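You operate a simulated robot arm through the tools that you are given. There is no shell and no other tool.

Carry out the task below with a simulated robot arm. There is one attempt and no reset: what you move stays moved.

TASK
Light the table stove on LOW, then turn it up to HIGH.
Fine: move the cover to the round mat; light it within 40 seconds of the gas; lighter back in its holder.
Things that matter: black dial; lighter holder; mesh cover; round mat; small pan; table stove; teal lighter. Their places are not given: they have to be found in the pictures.

It is judged by the outcome, as a careful person would: the job done as asked, and still so three seconds after it is handed in. It fails if anything else is knocked over, pushed out of place, dropped, spilled or broken. A push-on lid holds only when it is set on centred and level and pressed home; a screw cap is set on level and turned clockwise until tight.

THE ROBOT
A 7-joint arm with a two-finger parallel gripper, fixed in place. Base frame: the origin is at the foot of the arm, x ahead of it, y to its left, z up; the work surface is at about z = 0.86. Units: m, degrees, N and s.
With the tool pointing down near the work surface it reaches from about 0.3 to 0.7 m from the base axis. Its first joint turns from -66.0 to 66.0 degrees. Payload 1.57 kg.
Tool frame: the origin (TCP) lies between the finger pads and is the grasp point; the fingertips stand 0.03 m ahead of it; z points along the fingers, y is the line along which they close. The gripper opens to 0.11 m. The fingers are 0.024 m wide and 0.012 m thick; the gripper's body (0.048 by 0.112 m) begins 0.078 m behind the TCP.
Orientation is told as [roll, pitch, yaw] about the base's x, y, z axes, in that order, counted from this pose: with the fingers straight down and closing along the base's y, the tool's x points along the base's -x, its y along +y and its z along -z.

THE INTERFACE
- The arm moves only by the tool drive_tool. Its argument "motion" is a list that holds one entry, the list of rows, each a list of 7 numbers: the closure, from 0 (fully open) to 1 (shut), then the shift along the tool's x, y, z in m, then the turn, a rotation vector about the tool's x, y, z in degrees. In form: [[[hand, tx, ty, tz, rx, ry, rz], ...]]. A call has 1 to 20 rows; each row shifts and turns the commanded pose from where the row before left it, along the tool's axes as they then stand. A row lasts 0.2 s, in which the tool goes at most 0.05 m and 8.6 degrees; a call with a longer step from one row to the next is refused whole, and so is a gripper value outside its range. Where a pose cannot be reached the arm comes as near as it can. A force on the tool above 40 N (or 10 N above the force at the start of the call, whichever is more), or a blocked arm, ends the call early, and 0.2 s more pass. The fingers move at their own pace (about 0.108 m/s each) and stop on an object; they squeeze with about 25 N. The grip force told is the motor's: it shows also when the fingers shut on nothing. Time passes only in rows, and 0.2 s behind the last, so rows that do not move let the fingers close. It gives the time, the measured TCP pose, the force on the tool (base axes), the opening and the grip force at its end, in the units of the frame above (readings bear some noise), with the torque about the TCP (base axes, N m) and any sound that the robot's microphone picked up.
- Cameras (640 x 400 px; columns grow to the right, rows downward): "scene" is fixed at [0.1535, -0.3859, 1.3986]; the picture's right is [0.85, -0.53, 0.00], its down [-0.33, -0.52, -0.79] and it looks along [0.42, 0.67, -0.61] (base axes); focal length 214 px, centre (320, 200). "wrist" rides on the gripper at [0.07, 0.016, -0.141] in the tool frame; the picture's right is [-0.23, 0.97, 0.00], its down [-0.86, -0.20, -0.48] and it looks along [-0.47, -0.11, 0.88] (tool axes); focal length 222 px, centre (320, 200).
- camera(camera): a new picture of that camera. No time passes.
- locate(camera, pixels): for up to 12 pixels [column, row] of the newest picture of that camera ("zoom" is the newest enlarged one), the place [x, y, z] in the base frame of the surface seen there, good to about 0.003 m. No time passes.
- inspect(camera, box): a new picture of the part [left, top, right, bottom] of that camera's present view, enlarged. No time passes.
- close_job(): hands the job in; it is judged then, once.

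Leave the gripper open and the arm clear of the work at the hand-in unless told otherwise.

The tools are called after ">>>" as a command line: name --argument value ..., lists and objects as JSON in quotes. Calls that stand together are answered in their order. drive_tool: Moves the arm, as the interface text tells. Its arguments: {"type":"object","properties":{"motion":{"type":"array"}},"required":["motion"]} The other tools are called the same way: camera (camera) takes a picture; locate (camera, pixels) gives the place of the surface under pixels of a picture; inspect (camera, box) takes an enlarged picture of a part of a camera's view; close_job () hands the job in.

At the start:

```text
time: 0.0
tool_pos: [0.3512, -0.0847, 1.3143]
tool_rot: [-0.1, 0.0, 0.0]
wrist_force: [-0.2, -0.1, 0.2]
ft_torque: [0.0, 0.0, -0.03]
gripper_width: 0.1104
grip_force: 0.0
```

scene: 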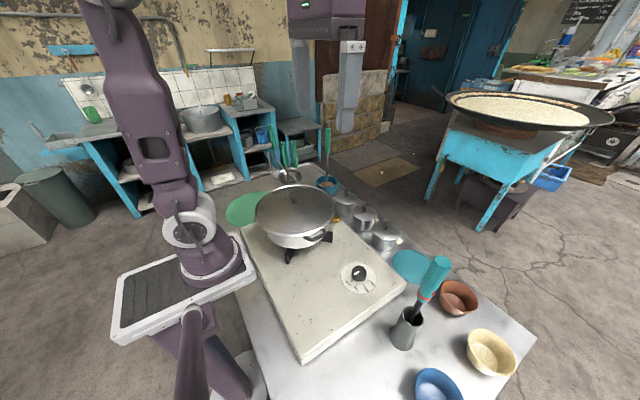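
wrist: 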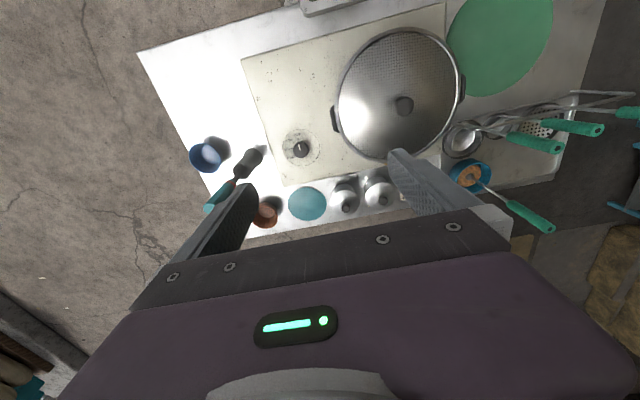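

I see the stove in the middle of the table with a pan and mesh cover, the dial at about (358,272) in the scene view, and the lighter in its holder at about (430,280)/(407,330). I'll take enlarged pictures to see the details.

>>> inspect --camera "scene" --box '[220, 160, 380, 260]'

>>> inspect --camera "scene" --box '[320, 230, 480, 330]'

>>> inspect --camera "wrist" --box '[180, 100, 340, 200]'

>>> inspect --camera "wrist" --box '[320, 20, 480, 120]'

```text
4.00 times, centred on (300, 210) of scene
```

zoom: 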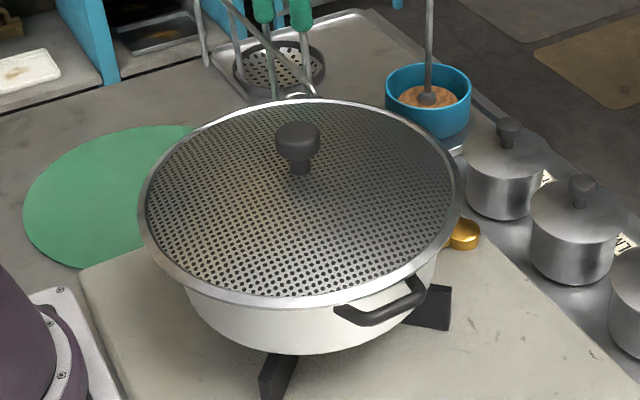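

```text
4.00 times, centred on (400, 280) of scene
```

zoom: 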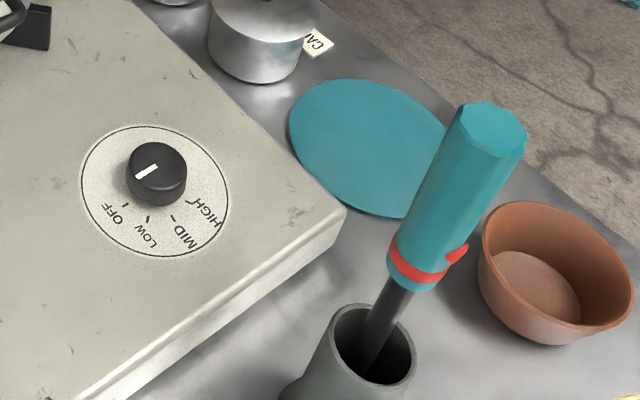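

```text
4.00 times, centred on (260, 150) of wrist
```

zoom: 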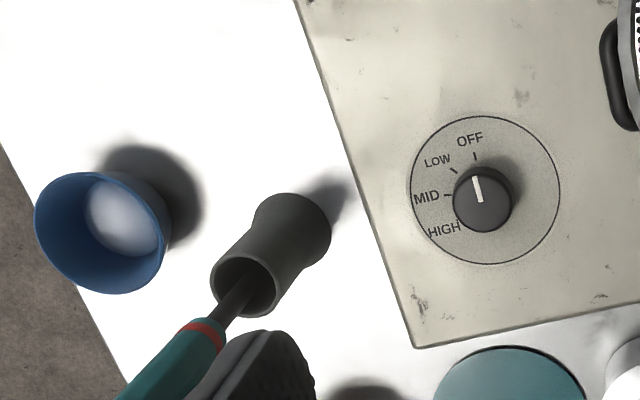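

```text
4.00 times, centred on (400, 70) of wrist
```

zoom: 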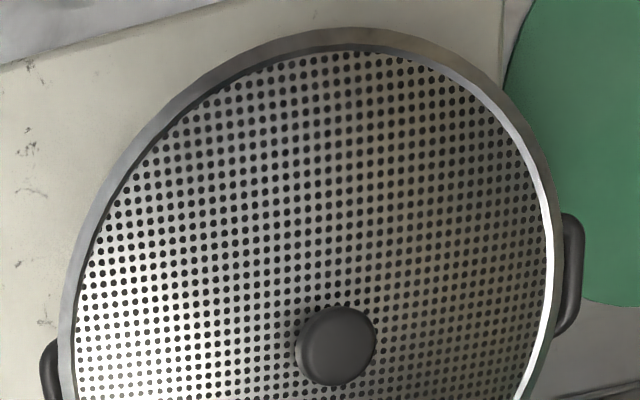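

The dial points to OFF, with LOW, MID and HIGH turning counter-clockwise as seen from above. There are two flat round things: a large green one and a smaller teal one. I'll measure the positions next.

>>> locate --camera "wrist" --pixels '[[404, 105], [500, 40], [452, 75], [448, 10], [301, 149], [307, 203], [289, 203], [326, 203], [240, 58], [285, 185], [445, 4], [250, 160]]'

>>> locate --camera "scene" --pixels '[[295, 194], [257, 215], [333, 215], [295, 235], [250, 208], [228, 212], [358, 270], [410, 265], [407, 330], [440, 262], [425, 295], [320, 237]]'

```text
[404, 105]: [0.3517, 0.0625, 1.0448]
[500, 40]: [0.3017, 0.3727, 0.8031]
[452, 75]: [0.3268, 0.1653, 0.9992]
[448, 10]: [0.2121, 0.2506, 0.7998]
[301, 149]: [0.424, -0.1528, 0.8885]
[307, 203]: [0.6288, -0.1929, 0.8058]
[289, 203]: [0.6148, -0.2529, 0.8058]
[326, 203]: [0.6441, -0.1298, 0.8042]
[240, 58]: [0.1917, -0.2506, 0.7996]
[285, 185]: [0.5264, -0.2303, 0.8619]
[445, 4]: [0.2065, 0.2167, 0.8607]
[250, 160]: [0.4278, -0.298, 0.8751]
```

```text
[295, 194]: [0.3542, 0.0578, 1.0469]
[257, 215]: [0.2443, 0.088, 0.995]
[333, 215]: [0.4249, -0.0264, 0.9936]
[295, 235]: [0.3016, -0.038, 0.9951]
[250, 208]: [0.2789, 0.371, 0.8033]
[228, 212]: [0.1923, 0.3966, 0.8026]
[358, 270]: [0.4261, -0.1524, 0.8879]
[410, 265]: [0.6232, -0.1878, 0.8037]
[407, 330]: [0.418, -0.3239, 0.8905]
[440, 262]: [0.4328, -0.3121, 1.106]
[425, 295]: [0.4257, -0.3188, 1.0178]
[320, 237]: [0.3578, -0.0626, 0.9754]
```

The stove top is at z≈0.862 and the table at z≈0.80. The cover's knob is near (0.353, 0.060, 1.046). The green mat is around (0.30, 0.37) and the teal disc is only about 0.06 m in radius. I'll measure the cover's rim and the mat's edges.

>>> inspect --camera "scene" --box '[215, 175, 343, 255]'

```text
5.00 times, centred on (279, 215) of scene
```

zoom: 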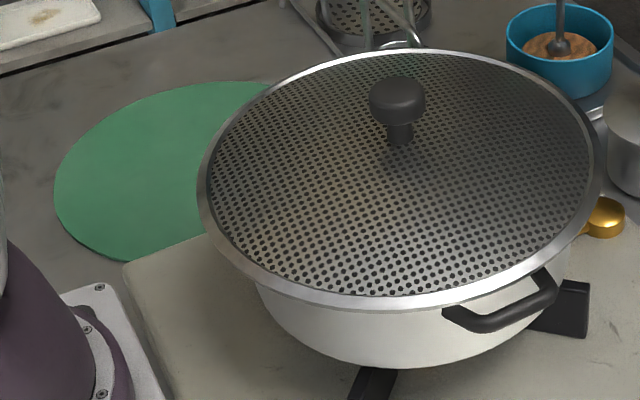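

>>> locate --camera "zoom" --pixels '[[398, 85], [398, 98], [400, 138], [204, 180], [594, 180], [400, 55], [400, 300], [62, 190], [125, 254], [150, 95], [255, 85], [500, 318]]'

>>> inspect --camera "wrist" --box '[400, 0, 600, 125]'

```text
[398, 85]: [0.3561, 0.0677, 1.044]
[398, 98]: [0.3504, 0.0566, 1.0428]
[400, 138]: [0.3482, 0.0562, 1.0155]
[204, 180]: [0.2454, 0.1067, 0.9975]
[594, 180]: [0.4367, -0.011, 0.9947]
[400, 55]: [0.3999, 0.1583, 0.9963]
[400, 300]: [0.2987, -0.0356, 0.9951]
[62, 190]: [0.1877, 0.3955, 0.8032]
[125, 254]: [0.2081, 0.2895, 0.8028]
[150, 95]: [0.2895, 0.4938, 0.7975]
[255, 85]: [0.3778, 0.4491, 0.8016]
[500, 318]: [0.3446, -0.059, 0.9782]
```

```text
3.20 times, centred on (500, 62) of wrist
```

zoom: 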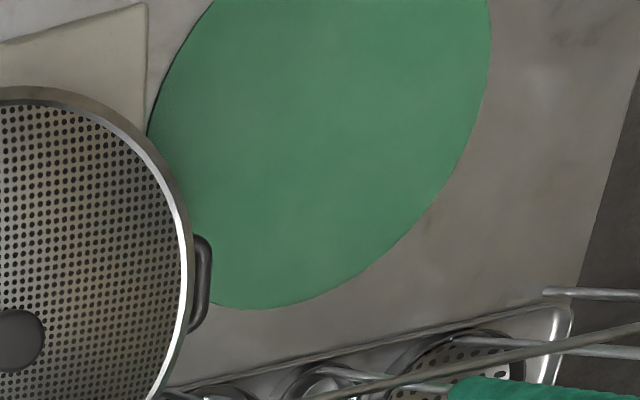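

I'll fit the green mat's circle with more edge points in this enlarged wrist view: (489,70), (440,195), (260,307), (155,110), (320,290).

>>> locate --camera "zoom" --pixels '[[486, 70], [436, 195], [260, 303], [158, 110], [325, 285], [200, 35], [300, 140], [146, 5], [15, 340], [205, 285], [183, 250], [575, 310]]'

```text
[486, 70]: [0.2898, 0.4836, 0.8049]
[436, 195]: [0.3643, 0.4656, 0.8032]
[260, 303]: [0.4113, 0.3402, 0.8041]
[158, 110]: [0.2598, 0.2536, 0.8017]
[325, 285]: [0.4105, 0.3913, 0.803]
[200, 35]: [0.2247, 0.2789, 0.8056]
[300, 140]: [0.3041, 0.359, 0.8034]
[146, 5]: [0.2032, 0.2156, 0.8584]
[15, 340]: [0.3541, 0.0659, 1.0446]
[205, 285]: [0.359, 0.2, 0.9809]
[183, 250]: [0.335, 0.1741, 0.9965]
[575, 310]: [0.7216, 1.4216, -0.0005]
```

The mat's centre is about (0.298, 0.366) with radius ≈0.117, and the cover's centre is about (0.350, 0.060) with radius ≈0.113, so the green mat is the matching one. I'll check how tall the utensils near the path stand.

>>> locate --camera "wrist" --pixels '[[470, 140], [505, 118], [530, 140], [575, 127], [625, 113], [545, 215], [470, 175], [580, 95], [490, 107], [345, 195], [378, 190], [635, 93]]'

>>> locate --camera "scene" --pixels '[[277, 150], [287, 155], [294, 155], [327, 145], [327, 182], [290, 175], [345, 200], [365, 215], [384, 235], [336, 218], [326, 128], [285, 165]]'

>>> inspect --camera "scene" --box '[240, 110, 400, 210]'

```text
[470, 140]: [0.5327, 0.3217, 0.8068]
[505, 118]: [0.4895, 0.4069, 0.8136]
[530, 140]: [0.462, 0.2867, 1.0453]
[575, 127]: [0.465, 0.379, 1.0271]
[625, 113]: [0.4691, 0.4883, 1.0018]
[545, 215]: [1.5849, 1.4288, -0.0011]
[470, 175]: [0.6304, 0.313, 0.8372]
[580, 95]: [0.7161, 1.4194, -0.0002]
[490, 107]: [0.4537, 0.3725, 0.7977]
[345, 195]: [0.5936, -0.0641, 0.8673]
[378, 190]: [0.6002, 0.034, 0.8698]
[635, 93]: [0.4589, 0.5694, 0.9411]
```

```text
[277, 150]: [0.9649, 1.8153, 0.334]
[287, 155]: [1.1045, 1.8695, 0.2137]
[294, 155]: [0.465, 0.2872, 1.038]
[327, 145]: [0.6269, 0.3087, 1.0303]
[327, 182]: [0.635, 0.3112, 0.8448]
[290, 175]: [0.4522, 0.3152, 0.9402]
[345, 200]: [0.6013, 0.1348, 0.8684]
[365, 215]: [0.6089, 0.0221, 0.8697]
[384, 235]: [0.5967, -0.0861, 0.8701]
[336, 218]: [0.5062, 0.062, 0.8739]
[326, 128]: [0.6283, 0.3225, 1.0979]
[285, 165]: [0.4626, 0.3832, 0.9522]
```

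```text
4.00 times, centred on (320, 160) of scene
```

zoom: 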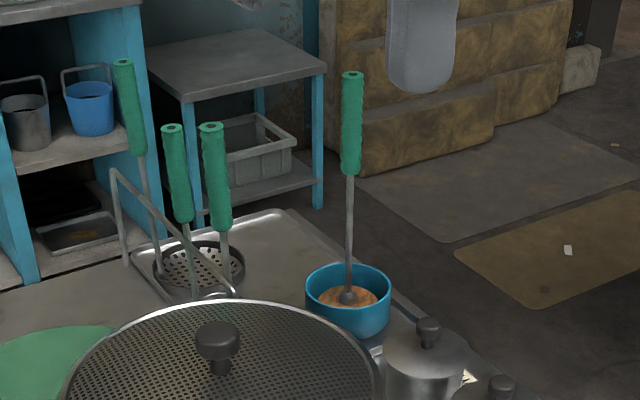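

Tall green-handled utensils hang at x≈0.465, up to z≈1.06. I'll check the rack's bar too, in this enlarged view.

>>> locate --camera "zoom" --pixels '[[115, 172], [122, 255], [160, 215], [200, 260], [232, 290], [123, 65], [172, 130], [211, 128], [135, 262], [215, 297], [150, 285], [275, 215]]'

```text
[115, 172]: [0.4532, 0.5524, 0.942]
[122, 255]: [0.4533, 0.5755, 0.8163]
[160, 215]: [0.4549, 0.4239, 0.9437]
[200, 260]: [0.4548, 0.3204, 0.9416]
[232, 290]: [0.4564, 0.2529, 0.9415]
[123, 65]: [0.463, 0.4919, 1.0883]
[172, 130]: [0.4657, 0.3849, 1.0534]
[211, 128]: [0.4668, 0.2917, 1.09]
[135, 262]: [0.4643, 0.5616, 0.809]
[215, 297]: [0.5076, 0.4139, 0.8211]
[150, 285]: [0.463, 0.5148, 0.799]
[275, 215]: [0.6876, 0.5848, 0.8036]
```

The rack bar runs along x≈0.455 at z≈0.94, so I'll keep the cover's path at x≈0.30 when moving to the mat. First I move above the knob at (0.352, 0.060).

>>> drive_tool --motion '[[[0, 0, 0.018, 0.02, 0, 0, 0], [0, 0, 0.018, 0.02, 0, 0, 0], [0, 0, 0.018, 0.02, 0, 0, 0], [0, 0, 0.018, 0.02, 0, 0, 0], [0, 0, 0.018, 0.02, 0, 0, 0], [0, 0, 0.018, 0.02, 0, 0, 0], [0, 0, 0.018, 0.02, 0, 0, 0], [0, 0, 0.0187, 0.02, 0, 0, 0], [0, 0, 0, 0, 0, 0, 0]]]'

>>> camera --camera "wrist"

>>> camera --camera "scene"

```text
time: 2.0
tool_pos: [0.3514, 0.0613, 1.1542]
tool_rot: [0.0, 0.0, -0.1]
wrist_force: [-0.4, -0.5, -0.5]
ft_torque: [-0.04, 0.0, -0.02]
gripper_width: 0.11
grip_force: 0.1
```

```text
taken
```

wrist: 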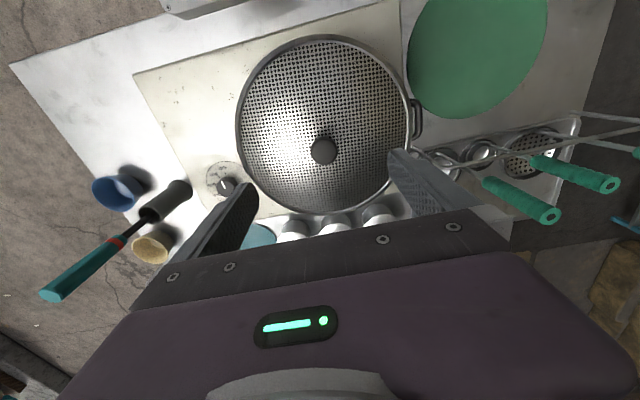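

```text
taken
```

scene: 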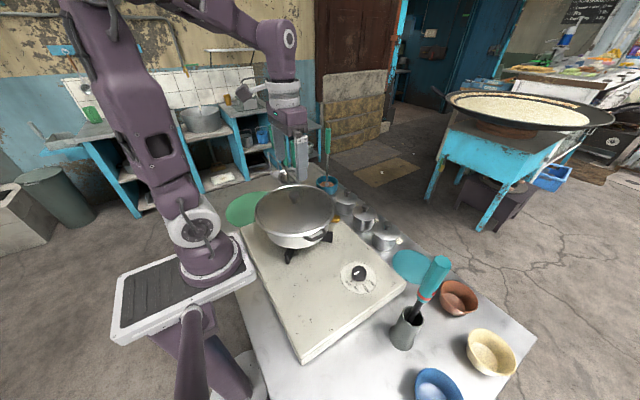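

The knob is at about (323,151) in the wrist view. I'll check its exact place and the cover's rim from here.

>>> inspect --camera "wrist" --box '[230, 30, 430, 155]'

>>> locate --camera "wrist" --pixels '[[323, 144], [312, 151], [335, 151], [323, 151], [323, 160], [238, 120], [405, 105], [325, 37], [325, 212], [250, 170], [393, 75], [265, 60]]'

```text
3.20 times, centred on (330, 92) of wrist
```

zoom: 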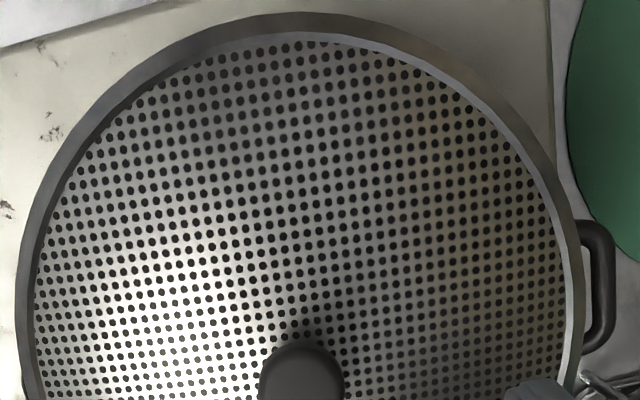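

```text
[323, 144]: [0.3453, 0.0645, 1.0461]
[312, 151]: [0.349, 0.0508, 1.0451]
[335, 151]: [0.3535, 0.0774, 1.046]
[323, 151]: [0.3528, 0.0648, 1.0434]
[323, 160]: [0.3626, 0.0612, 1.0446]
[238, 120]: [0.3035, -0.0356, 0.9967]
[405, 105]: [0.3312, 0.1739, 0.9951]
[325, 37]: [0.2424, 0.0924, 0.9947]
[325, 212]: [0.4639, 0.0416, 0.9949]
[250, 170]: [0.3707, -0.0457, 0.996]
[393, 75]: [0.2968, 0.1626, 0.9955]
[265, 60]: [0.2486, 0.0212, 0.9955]
```

The knob's centre is about (0.352, 0.063) with its top at z≈1.046. I'll go down to TCP z≈1.040 (fingertips 1.010, cover surface 0.996), then close.

>>> drive_tool --motion '[[[0, 0, 0.001, 0.02, 0, 0, 0], [0, 0, 0, 0.02, 0, 0, 0], [0, 0, 0, 0.02, 0, 0, 0], [0, 0, 0, 0.02, 0, 0, 0], [0, 0, 0, 0.02, 0, 0, 0], [0, 0, 0, 0.014, 0, 0, 0], [0, 0, 0, 0, 0, 0, 0], [0.4, 0, 0, 0, 0, 0, 0], [0.6, 0, 0, 0, 0, 0, 0], [1, 0, 0, 0, 0, 0, 0], [1, 0, 0, 0, 0, 0, 0], [1, 0, 0, 0, 0, 0, 0]]]'

>>> camera --camera "wrist"

```text
time: 4.6
tool_pos: [0.3506, 0.0622, 1.0412]
tool_rot: [0.1, 0.0, 0.0]
wrist_force: [-0.3, 2.2, 28.8]
ft_torque: [-0.13, -0.02, 0.08]
gripper_width: 0.0309
grip_force: 25.2
```

```text
taken
```

wrist: 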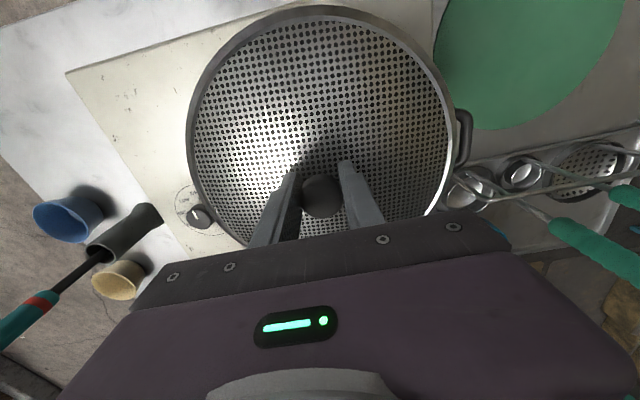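

The fingers hold the knob (0.031 m), but an upward force of 28.8 N is read. I'll wait a moment and read it again before lifting.

>>> drive_tool --motion '[[[1, 0, 0, 0, 0, 0, 0]]]'

>>> inspect --camera "wrist" --box '[240, 140, 400, 240]'

>>> inspect --camera "scene" --box '[240, 140, 368, 220]'

```text
time: 5.0
tool_pos: [0.3509, 0.0612, 1.042]
tool_rot: [0.1, -0.1, 0.0]
wrist_force: [0.6, 3.8, 32.5]
ft_torque: [-0.13, -0.08, 0.07]
gripper_width: 0.0308
grip_force: 24.6
```

```text
4.00 times, centred on (320, 190) of wrist
```

zoom: 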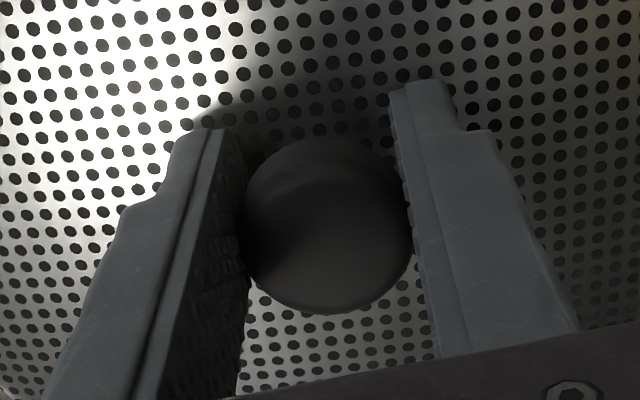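

```text
5.00 times, centred on (304, 180) of scene
```

zoom: 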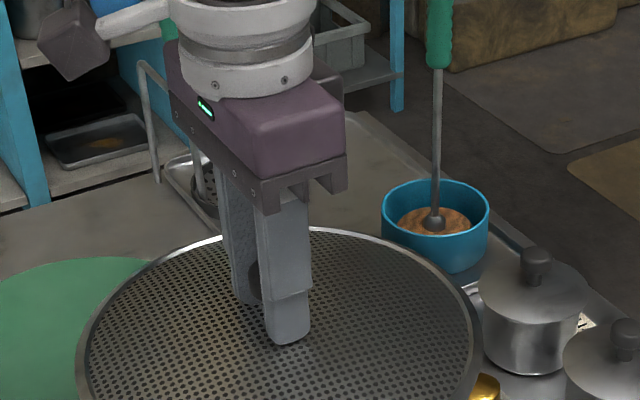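

The force is still upward, perhaps from the knob's rounded side under the squeeze. I'll lift a few millimetres slowly and watch whether the cover follows.

>>> drive_tool --motion '[[[1, 0, 0, -0.002, 0, 0, 0], [1, 0, 0, -0.002, 0, 0, 0], [1, 0, 0, 0, 0, 0, 0]]]'

>>> inspect --camera "scene" --box '[240, 140, 368, 220]'

```text
time: 5.8
tool_pos: [0.3502, 0.0612, 1.0463]
tool_rot: [0.0, 0.0, 0.1]
wrist_force: [-0.4, -0.3, -1.4]
ft_torque: [-0.02, 0.01, -0.02]
gripper_width: 0.0306
grip_force: 25.0
```

```text
5.00 times, centred on (304, 180) of scene
```

zoom: 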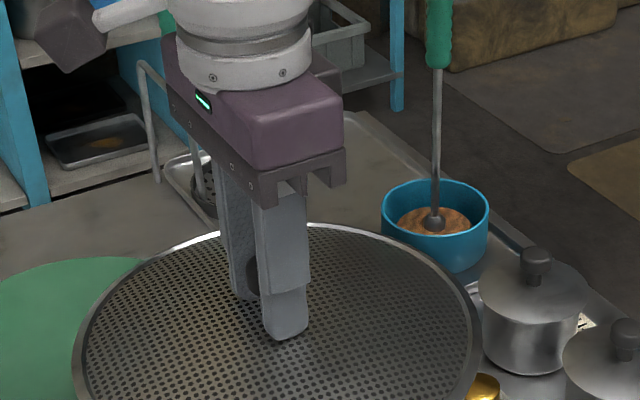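

The force is now about −1.4 N, as if carrying a light cover. I'll lift another 3 cm and look.

>>> drive_tool --motion '[[[1, 0, 0, -0.006, 0, 0, 0], [1, 0, 0, -0.01, 0, 0, 0], [1, 0, 0, -0.014, 0, 0, 0], [1, 0, 0, 0, 0, 0, 0]]]'

>>> inspect --camera "scene" --box '[220, 130, 380, 260]'

>>> camera --camera "wrist"

```text
time: 6.8
tool_pos: [0.3507, 0.0625, 1.075]
tool_rot: [0.1, 0.1, 0.0]
wrist_force: [0.3, -1.2, -1.4]
ft_torque: [0.02, 0.02, 0.04]
gripper_width: 0.0308
grip_force: 24.9
```

```text
3.08 times, centred on (300, 195) of scene
```

zoom: 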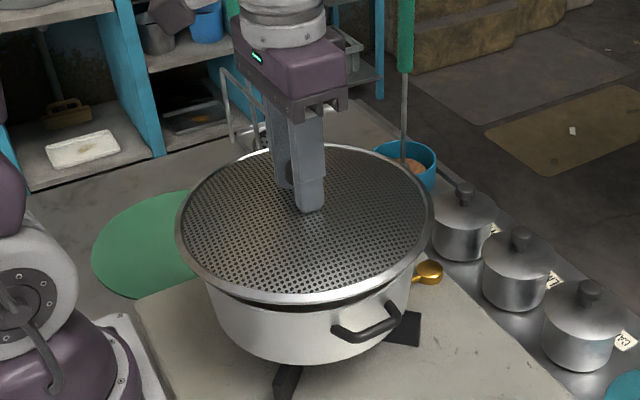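

```text
taken
```

wrist: 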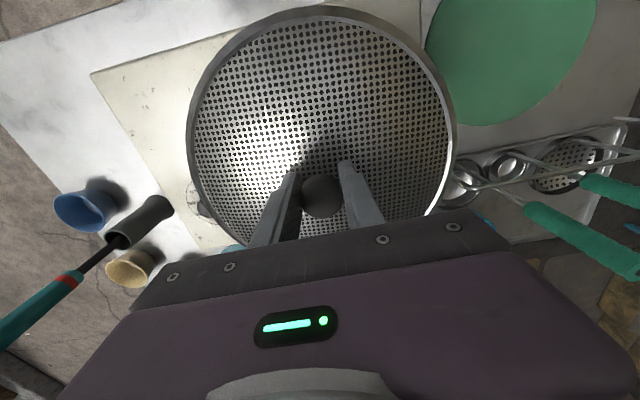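

The cover hangs level in the grip. I'll raise it to z≈1.12 and carry it to above the mat at (0.298, 0.366).

>>> drive_tool --motion '[[[1, 0, 0, -0.02, 0, 0, 0], [1, 0, 0, -0.025, 0, 0, 0], [1, 0.0053, 0.015, 0, 0, 0, 0], [1, 0.0053, 0.0304, 0, 0, 0, 0], [1, 0.0053, 0.0304, 0, 0, 0, 0], [1, 0.0053, 0.0304, 0, 0, 0, 0], [1, 0.0053, 0.0304, 0, 0, 0, 0], [1, 0.0053, 0.0304, 0, 0, 0, 0], [1, 0.0053, 0.0304, 0, 0, 0, 0], [1, 0.0053, 0.0304, 0, 0, 0, 0], [1, 0.0053, 0.0304, 0, 0, 0, 0], [1, 0.0053, 0.0304, 0, 0, 0, 0], [1, 0, 0.015, 0, 0, 0, 0], [1, 0, 0, 0, 0, 0, 0]]]'

>>> camera --camera "wrist"

>>> camera --camera "scene"

```text
time: 9.8
tool_pos: [0.2974, 0.365, 1.1195]
tool_rot: [0.0, 0.0, 0.0]
wrist_force: [-0.1, 0.1, -1.5]
ft_torque: [-0.02, 0.01, -0.01]
gripper_width: 0.0308
grip_force: 25.0
```

```text
taken
```

wrist: 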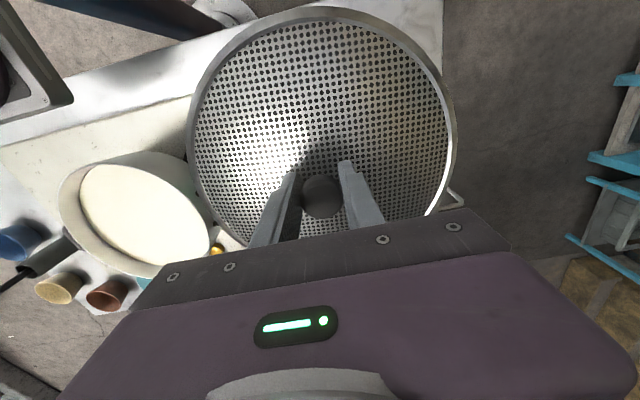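

```text
taken
```

scene: 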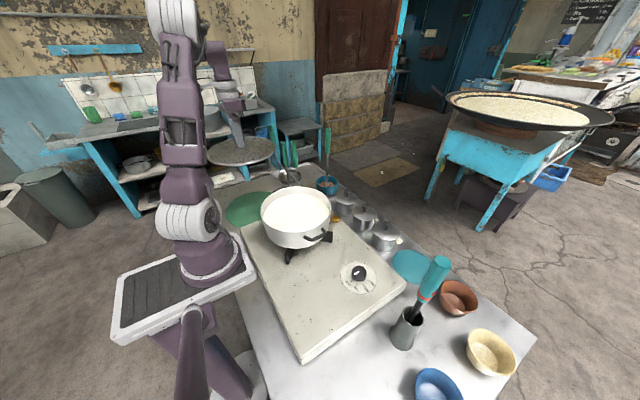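

The pan holds white liquid. Before lowering, I'll refine the mat's circle in the scene view, where it shows at about (250,208).

>>> inspect --camera "scene" --box '[210, 165, 306, 225]'

```text
6.67 times, centred on (258, 195) of scene
```

zoom: 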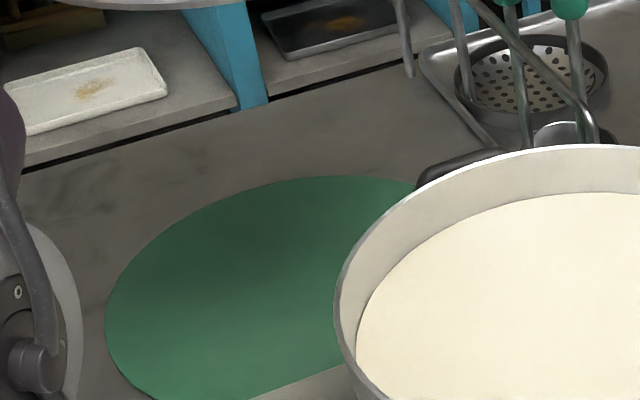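

>>> locate --camera "zoom" --pixels '[[108, 320], [130, 270], [190, 220], [250, 192], [320, 179], [380, 180], [410, 188], [130, 375], [160, 397], [115, 350], [280, 260], [345, 330]]'

```text
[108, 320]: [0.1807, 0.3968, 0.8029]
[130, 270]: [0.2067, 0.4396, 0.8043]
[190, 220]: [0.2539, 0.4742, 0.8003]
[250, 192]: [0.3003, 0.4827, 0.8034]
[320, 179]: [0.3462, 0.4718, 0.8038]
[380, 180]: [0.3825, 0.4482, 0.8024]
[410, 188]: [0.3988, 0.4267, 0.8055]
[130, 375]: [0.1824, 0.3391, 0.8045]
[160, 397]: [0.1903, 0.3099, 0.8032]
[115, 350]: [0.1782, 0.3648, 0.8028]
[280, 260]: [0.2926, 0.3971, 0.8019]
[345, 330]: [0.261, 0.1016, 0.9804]
```

The mat centre refines to (0.296, 0.365), r≈0.118, and the cover hangs right above it. I'll lower it, quickly at first to z≈0.90.

>>> drive_tool --motion '[[[1, 0.001, 0, 0.015, 0, 0, 0], [1, 0, 0, 0.025, 0, 0, 0], [1, 0, 0, 0.025, 0, 0, 0], [1, 0, 0, 0.025, 0, 0, 0], [1, 0, 0, 0.025, 0, 0, 0], [1, 0, 0, 0.025, 0, 0, 0], [1, 0, 0, 0.025, 0, 0, 0], [1, 0, 0, 0.025, 0, 0, 0], [1, 0, 0, 0.02, 0, 0, 0], [1, 0, 0, 0.01, 0, 0, 0], [1, 0, 0, 0, 0, 0, 0]]]'

>>> inspect --camera "scene" --box '[190, 130, 350, 230]'

```text
time: 12.2
tool_pos: [0.2973, 0.3651, 0.9]
tool_rot: [0.0, 0.0, 0.0]
wrist_force: [-0.2, -0.4, -2.3]
ft_torque: [0.01, 0.03, -0.01]
gripper_width: 0.0308
grip_force: 24.5
```

```text
4.00 times, centred on (270, 180) of scene
```

zoom: 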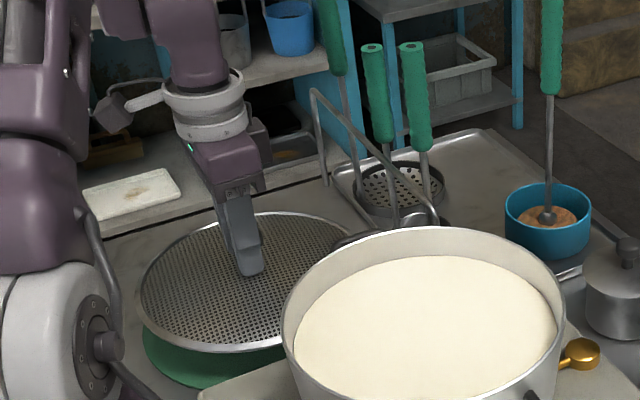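

It is about 4 cm above the mat. I lower it in small steps until contact.

>>> drive_tool --motion '[[[1, 0, 0, 0.008, 0, 0, 0], [1, 0, 0, 0.008, 0, 0, 0], [1, 0, 0, 0.006, 0, 0, 0], [1, 0, 0, 0.004, 0, 0, 0], [1, 0, 0, 0.004, 0, 0, 0], [1, 0, 0, 0, 0, 0, 0]]]'

>>> inspect --camera "scene" --box '[190, 150, 318, 230]'

```text
time: 13.6
tool_pos: [0.2961, 0.3644, 0.8716]
tool_rot: [0.1, 0.0, 0.0]
wrist_force: [-0.5, -0.3, -1.4]
ft_torque: [0.0, 0.0, 0.01]
gripper_width: 0.0307
grip_force: 25.2
```

```text
5.00 times, centred on (254, 190) of scene
```

zoom: 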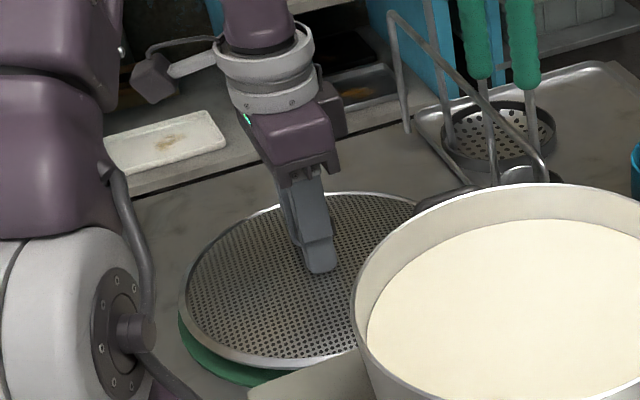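

Still no contact at TCP z 0.8716. I continue down in 3 mm steps.

>>> drive_tool --motion '[[[1, 0, 0, 0.003, 0, 0, 0], [1, 0, 0, 0.003, 0, 0, 0], [1, 0, 0, 0.003, 0, 0, 0], [1, 0, 0, 0.002, 0, 0, 0], [1, 0, 0, 0, 0, 0, 0]]]'

>>> inspect --camera "scene" --box '[190, 150, 318, 230]'

```text
time: 14.8
tool_pos: [0.297, 0.3652, 0.8583]
tool_rot: [0.1, 0.1, 0.0]
wrist_force: [0.2, -0.9, -1.6]
ft_torque: [0.04, 0.02, 0.0]
gripper_width: 0.0309
grip_force: 24.7
```

```text
5.00 times, centred on (254, 190) of scene
```

zoom: 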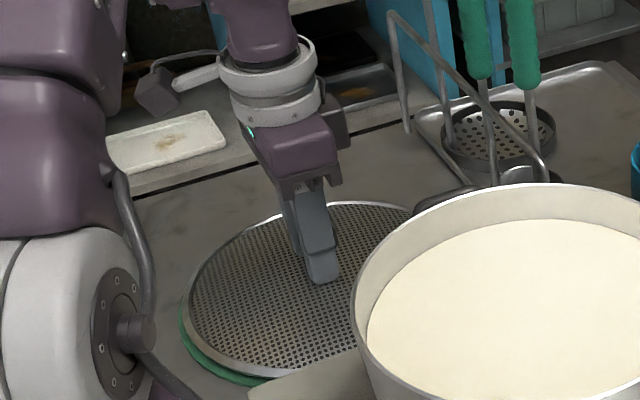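

No contact yet at 0.858. I continue in 2 mm steps.

>>> drive_tool --motion '[[[1, 0, 0, 0.002, 0, 0, 0], [1, 0, 0, 0.002, 0, 0, 0], [1, 0, 0, 0, 0, 0, 0]]]'

>>> inspect --camera "scene" --box '[215, 180, 279, 220]'

```text
time: 15.6
tool_pos: [0.2972, 0.364, 0.8554]
tool_rot: [-0.1, 0.0, 0.1]
wrist_force: [0.4, 0.0, -2.2]
ft_torque: [-0.01, 0.08, -0.01]
gripper_width: 0.0309
grip_force: 25.1
```

```text
10.00 times, centred on (247, 200) of scene
```

zoom: 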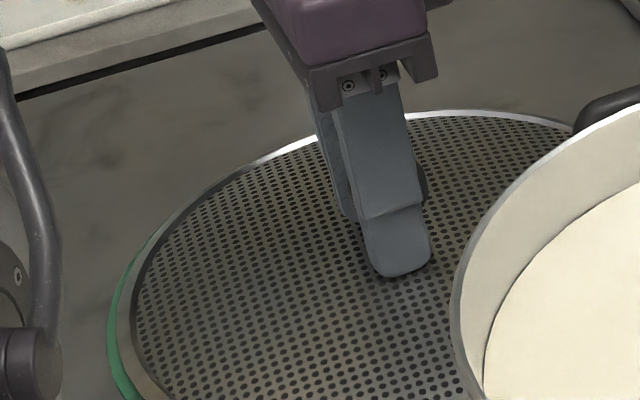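

Nearly down. I'll read the rim's height and the edges.

>>> locate --camera "zoom" --pixels '[[132, 300], [160, 240], [290, 150], [480, 114], [115, 320], [140, 370], [250, 250], [125, 370]]'

>>> drive_tool --motion '[[[1, 0, 0, 0.0015, 0, 0, 0], [1, 0, 0, 0.0015, 0, 0, 0], [1, 0, 0, 0, 0, 0, 0]]]'

```text
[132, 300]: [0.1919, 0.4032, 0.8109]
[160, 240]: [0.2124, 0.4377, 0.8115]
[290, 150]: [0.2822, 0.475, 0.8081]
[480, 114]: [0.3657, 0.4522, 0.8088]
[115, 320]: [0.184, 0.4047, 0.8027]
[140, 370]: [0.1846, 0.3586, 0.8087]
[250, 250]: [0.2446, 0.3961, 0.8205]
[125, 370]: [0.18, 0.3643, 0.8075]
```

```text
time: 16.2
tool_pos: [0.2967, 0.3641, 0.8548]
tool_rot: [0.1, -0.1, -0.1]
wrist_force: [-2.0, -3.1, 11.5]
ft_torque: [-0.31, 0.15, 0.02]
gripper_width: 0.0308
grip_force: 25.6
stopped in row 3: the force on the tool passed its limit at 44 N (the readings are from after the stop); the commanded pose is now the measured one
```

The cover now rests on the mat (contact felt). I open the fingers gently, then rise straight up.

>>> drive_tool --motion '[[[0.65, 0, 0, -0.0005, 0, 0, 0], [0.5, 0, 0, 0, 0, 0, 0], [0.4, 0, 0, 0, 0, 0, 0], [0.4, 0, 0, 0, 0, 0, 0]]]'

>>> inspect --camera "scene" --box '[190, 150, 318, 230]'

>>> camera --camera "wrist"

```text
time: 17.2
tool_pos: [0.2981, 0.3645, 0.8541]
tool_rot: [0.1, -0.2, -0.1]
wrist_force: [0.4, 0.5, -0.4]
ft_torque: [0.04, 0.0, -0.03]
gripper_width: 0.0661
grip_force: 0.1
```

```text
5.00 times, centred on (254, 190) of scene
```

zoom: 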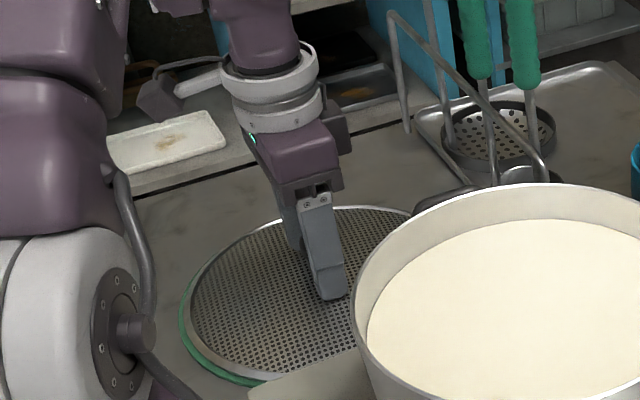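

```text
taken
```

wrist: 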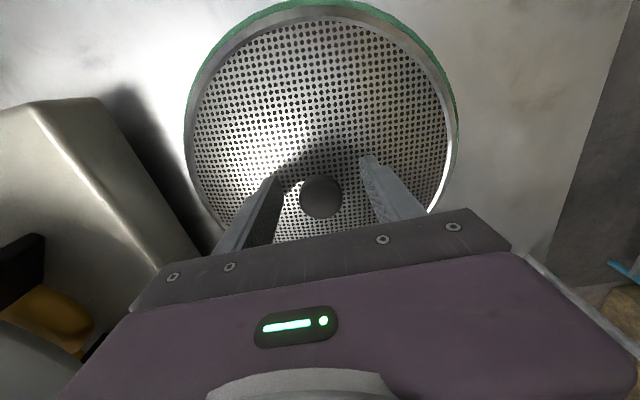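

The cover sits centred on the mat. I rise straight up to z≈1.15.

>>> drive_tool --motion '[[[0.4, 0, 0, -0.01, 0, 0, 0], [0.4, 0, 0, -0.02, 0, 0, 0], [0.4, 0, 0, -0.03, 0, 0, 0], [0.4, 0, 0, -0.04, 0, 0, 0], [0.4, 0, 0, -0.04, 0, 0, 0], [0.4, 0, 0, -0.04, 0, 0, 0], [0.4, 0, 0, -0.04, 0, 0, 0], [0.4, 0, 0, -0.04, 0, 0, 0], [0.4, 0, 0, -0.04, 0, 0, 0], [0.4, 0, 0, 0, 0, 0, 0]]]'

>>> camera --camera "scene"

>>> camera --camera "wrist"

```text
time: 19.4
tool_pos: [0.298, 0.3644, 1.1547]
tool_rot: [0.0, -0.1, 0.1]
wrist_force: [0.7, -0.3, -0.1]
ft_torque: [0.0, 0.01, 0.0]
gripper_width: 0.0659
grip_force: 0.0
```

```text
taken
```

scene: 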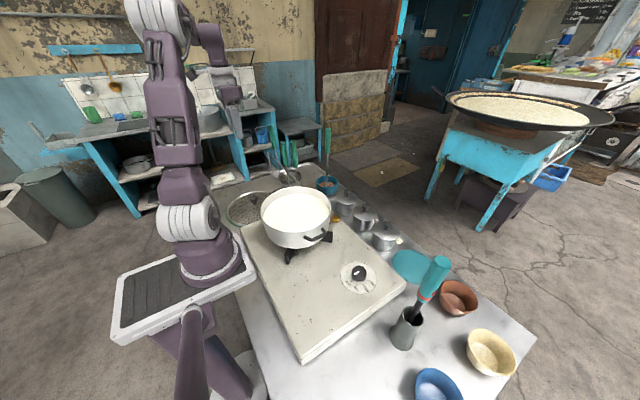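

```text
taken
```

wrist: 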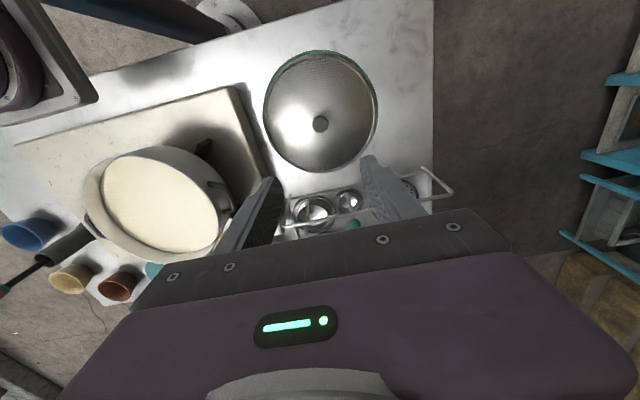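

The cover is placed. Now I look closely under the pan to find the burner and the gap.

>>> inspect --camera "scene" --box '[255, 205, 351, 265]'

>>> inspect --camera "wrist" --box '[120, 110, 280, 210]'

```text
6.67 times, centred on (303, 235) of scene
```

zoom: 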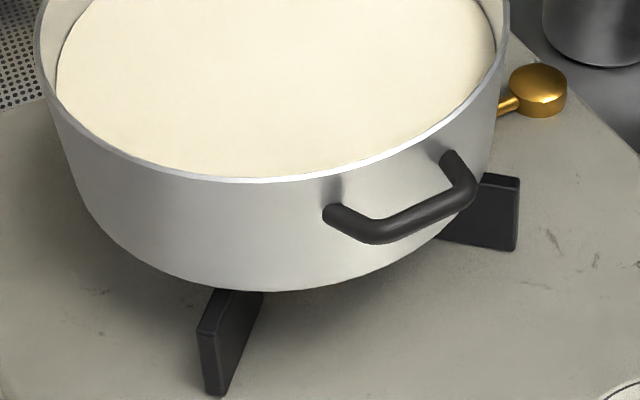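

```text
4.00 times, centred on (200, 160) of wrist
```

zoom: 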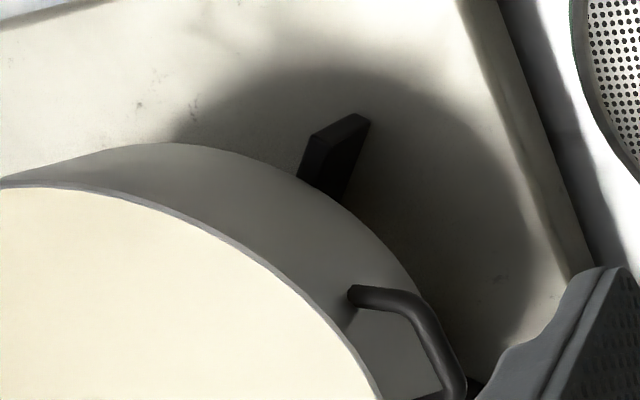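

Black trivet legs hold the pan, and a brass part sticks out from under it on the far side at about (336,218) in the scene — likely the lighting port. I'll measure the legs, pan bottom, and brass part.

>>> inspect --camera "scene" --box '[312, 200, 360, 230]'

>>> locate --camera "scene" --pixels '[[336, 216], [331, 221], [286, 264], [287, 252], [331, 241], [332, 233], [300, 248], [300, 256], [275, 240], [325, 234], [334, 213], [339, 217]]'

```text
13.33 times, centred on (336, 215) of scene
```

zoom: 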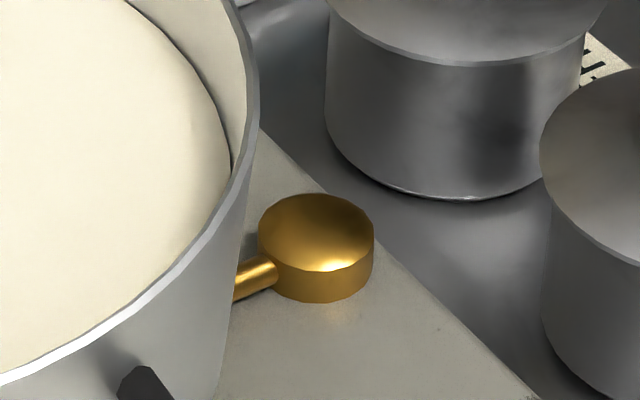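

```text
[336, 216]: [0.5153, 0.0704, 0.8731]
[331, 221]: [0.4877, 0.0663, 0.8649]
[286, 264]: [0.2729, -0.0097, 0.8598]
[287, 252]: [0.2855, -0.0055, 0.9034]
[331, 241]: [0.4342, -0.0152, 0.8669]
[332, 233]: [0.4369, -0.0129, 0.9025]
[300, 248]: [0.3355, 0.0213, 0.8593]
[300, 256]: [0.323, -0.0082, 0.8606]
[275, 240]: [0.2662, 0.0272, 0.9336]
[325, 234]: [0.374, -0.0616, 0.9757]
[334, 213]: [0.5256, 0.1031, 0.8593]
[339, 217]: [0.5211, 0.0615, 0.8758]
```

The brass disc at about (0.514, 0.068, 0.875) sits clear of the pan's rim, joined by a tube to the burner underneath. Now I'll fly over to view the dial and lighter more closely, at z≈1.2.

>>> drive_tool --motion '[[[0, -0.003, -0.03, -0.005, 0, 0, 0], [0, -0.003, -0.04, -0.005, 0, 0, 0], [0, -0.003, -0.04, -0.005, 0, 0, 0], [0, -0.003, -0.04, -0.005, 0, 0, 0], [0, -0.003, -0.04, -0.005, 0, 0, 0], [0, -0.003, -0.04, -0.005, 0, 0, 0], [0, -0.003, -0.04, -0.005, 0, 0, 0], [0, -0.003, -0.04, -0.005, 0, 0, 0], [0, -0.003, -0.04, -0.005, 0, 0, 0], [0, -0.003, -0.04, -0.005, 0, 0, 0], [0, 0, -0.04, 0, 0, 0, 0], [0, 0, -0.04, 0, 0, 0, 0], [0, 0, -0.04, 0, 0, 0, 0], [0, 0, -0.03, 0, 0, 0, 0], [0, 0, 0, 0, 0, 0, 0]]]'

>>> camera --camera "wrist"

>>> camera --camera "scene"

```text
time: 22.6
tool_pos: [0.3263, -0.1763, 1.2048]
tool_rot: [0.1, -0.2, 0.0]
wrist_force: [0.1, -1.0, 0.1]
ft_torque: [-0.01, -0.02, -0.04]
gripper_width: 0.1103
grip_force: 0.1
```

```text
taken
```

wrist: 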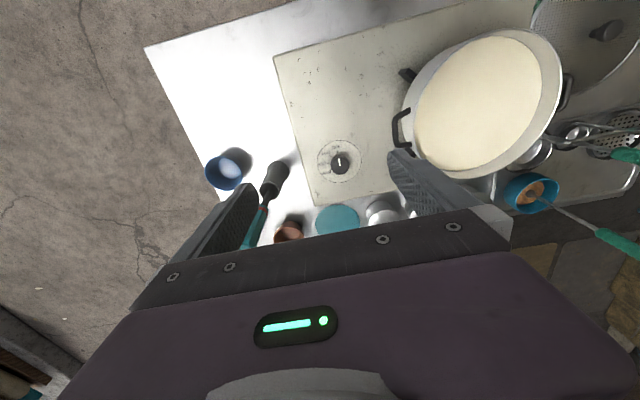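

```text
taken
```

scene: 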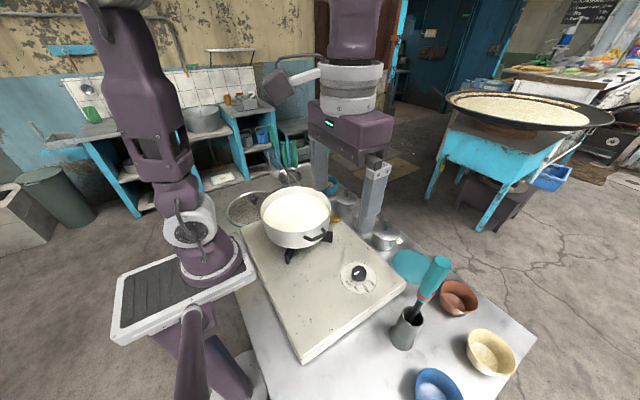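

I'll zoom in on the dial and the lighter from both views.

>>> inspect --camera "wrist" --box '[300, 130, 380, 180]'

>>> inspect --camera "wrist" --box '[225, 150, 321, 250]'

>>> inspect --camera "scene" --box '[380, 245, 476, 355]'

>>> inspect --camera "scene" --box '[330, 250, 394, 300]'

```text
8.00 times, centred on (340, 155) of wrist
```

zoom: 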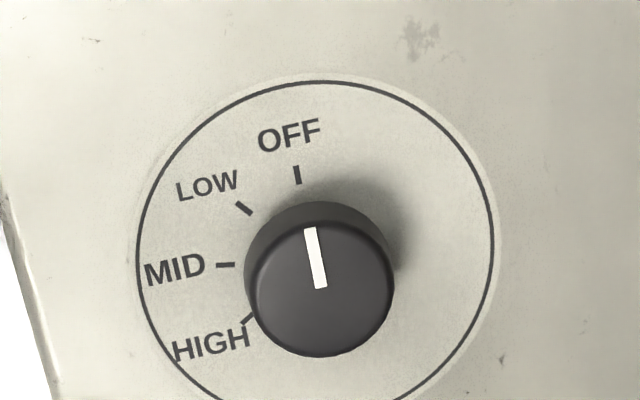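

```text
4.00 times, centred on (273, 200) of wrist
```

zoom: 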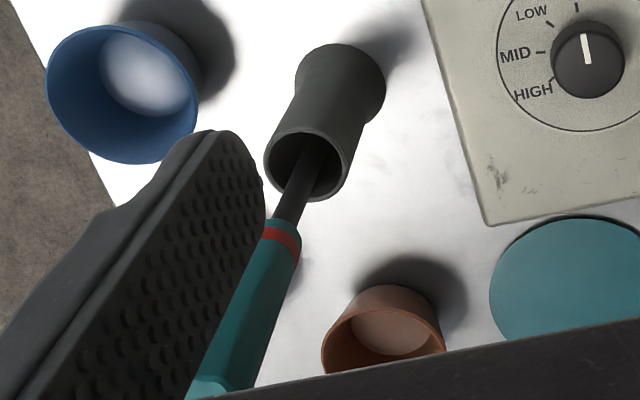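

```text
3.64 times, centred on (428, 300) of scene
```

zoom: 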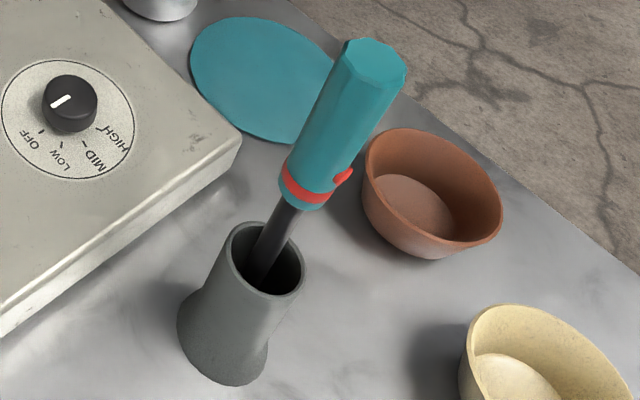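

```text
8.00 times, centred on (362, 275) of scene
```

zoom: 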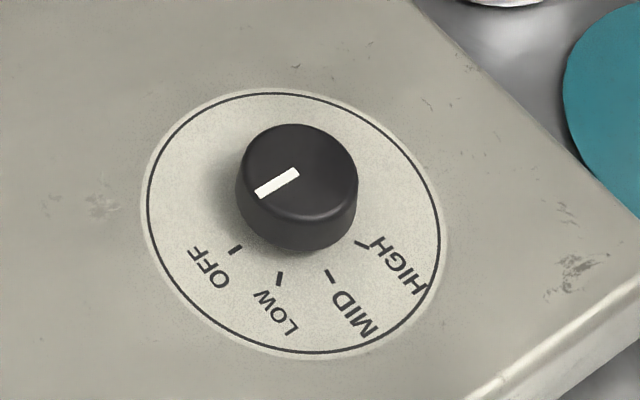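

I'll locate the dial's ticks, mark and edges in this last enlarged view.

>>> locate --camera "zoom" --pixels '[[236, 250], [279, 279], [331, 276], [369, 242], [262, 192], [294, 173], [301, 128], [243, 165], [352, 165], [301, 215], [275, 94], [148, 205]]'

```text
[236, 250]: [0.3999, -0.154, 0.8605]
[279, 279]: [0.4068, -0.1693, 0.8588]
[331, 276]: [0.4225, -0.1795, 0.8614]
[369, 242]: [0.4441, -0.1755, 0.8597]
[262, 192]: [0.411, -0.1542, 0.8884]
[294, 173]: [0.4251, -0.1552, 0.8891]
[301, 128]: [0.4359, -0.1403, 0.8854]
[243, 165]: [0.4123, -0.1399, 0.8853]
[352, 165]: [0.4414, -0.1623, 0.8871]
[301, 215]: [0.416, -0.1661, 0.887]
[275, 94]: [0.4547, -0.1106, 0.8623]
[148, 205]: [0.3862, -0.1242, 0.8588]
```

The dial's centre is about (0.427, −0.152), its top z≈0.888; OFF lies at about 184° (−x), LOW ≈221°, MID ≈261°, HIGH ≈306°, so it turns counter-clockwise from above. Now the lighter and the holder.

>>> inspect --camera "scene" --box '[380, 245, 476, 305]'

>>> locate --camera "scene" --pixels '[[443, 260], [437, 270], [429, 285], [424, 297], [434, 294], [415, 311], [403, 312], [424, 318], [413, 307], [411, 325], [402, 349], [386, 335]]'

>>> locate --camera "wrist" --pixels '[[277, 189], [274, 197], [268, 208], [262, 222], [256, 235], [271, 180], [284, 185], [278, 199], [279, 165], [292, 169], [228, 172], [290, 232]]'

```text
6.67 times, centred on (428, 275) of scene
```

zoom: 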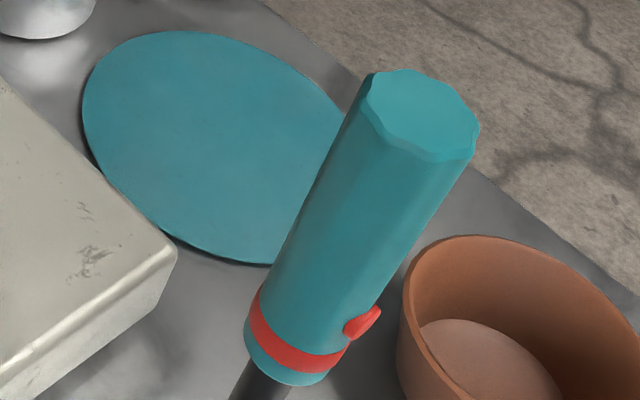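

```text
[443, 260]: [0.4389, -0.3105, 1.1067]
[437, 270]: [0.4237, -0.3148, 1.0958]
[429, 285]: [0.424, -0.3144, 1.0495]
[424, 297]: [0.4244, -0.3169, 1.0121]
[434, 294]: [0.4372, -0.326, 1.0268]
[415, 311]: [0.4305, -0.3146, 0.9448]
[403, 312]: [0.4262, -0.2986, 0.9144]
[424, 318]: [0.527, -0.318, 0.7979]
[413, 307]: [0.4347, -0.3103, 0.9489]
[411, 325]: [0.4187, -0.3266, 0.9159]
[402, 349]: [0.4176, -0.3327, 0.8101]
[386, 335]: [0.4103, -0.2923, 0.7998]
```

```text
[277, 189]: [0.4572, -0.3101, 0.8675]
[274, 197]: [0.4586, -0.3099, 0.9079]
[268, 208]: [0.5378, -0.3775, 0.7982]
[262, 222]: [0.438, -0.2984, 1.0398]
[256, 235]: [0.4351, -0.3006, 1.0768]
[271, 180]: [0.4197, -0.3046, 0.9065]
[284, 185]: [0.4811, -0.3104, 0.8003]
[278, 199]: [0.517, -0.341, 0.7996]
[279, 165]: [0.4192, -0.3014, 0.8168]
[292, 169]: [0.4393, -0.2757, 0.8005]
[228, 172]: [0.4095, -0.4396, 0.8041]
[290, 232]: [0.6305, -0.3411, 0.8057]
```

The lighter stands nearly upright at about (0.436, −0.309): handle z≈1.00–1.107, red trigger on its −y side at z≈1.027. Before opening the gas I want to see the brass part closely, so I move over near it.

>>> drive_tool --motion '[[[0, -0.008, 0.03, 0.005, 0, 0, 0], [0, -0.012, 0.03, 0.007, 0, 0, 0], [0, -0.012, 0.03, 0.007, 0, 0, 0], [0, -0.012, 0.03, 0.007, 0, 0, 0], [0, -0.012, 0.03, 0.007, 0, 0, 0], [0, -0.012, 0.03, 0.007, 0, 0, 0], [0, -0.012, 0.03, 0.007, 0, 0, 0], [0, -0.006, 0.026, 0.005, 0, 0, 0], [0, 0, 0, 0, 0, 0, 0]]]'

>>> camera --camera "wrist"

```text
time: 24.6
tool_pos: [0.4115, 0.0602, 1.1529]
tool_rot: [0.1, -0.1, 0.0]
wrist_force: [-0.4, -0.1, 0.5]
ft_torque: [0.01, 0.01, 0.02]
gripper_width: 0.1099
grip_force: 0.0
```

```text
taken
```

wrist: 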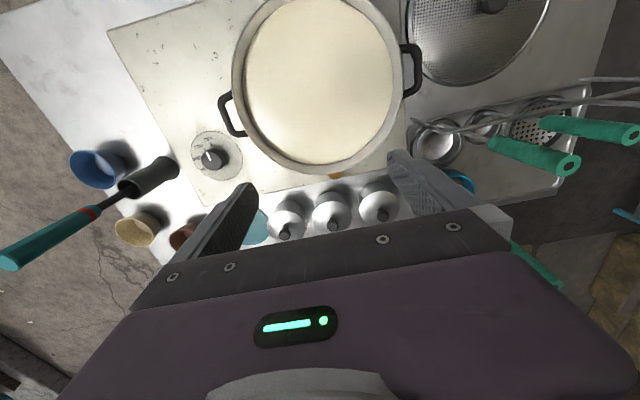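

>>> inspect --camera "wrist" --box '[300, 150, 380, 200]'

>>> inspect --camera "wrist" --box '[180, 120, 260, 190]'

```text
8.00 times, centred on (340, 175) of wrist
```

zoom: 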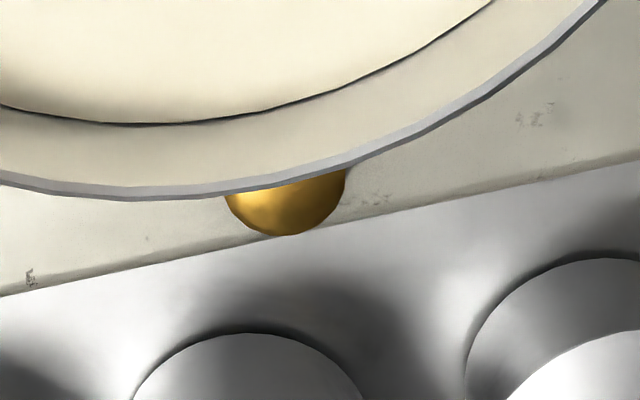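

```text
5.71 times, centred on (220, 155) of wrist
```

zoom: 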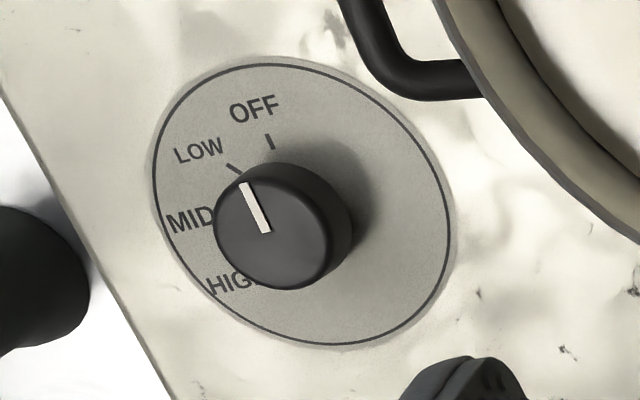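

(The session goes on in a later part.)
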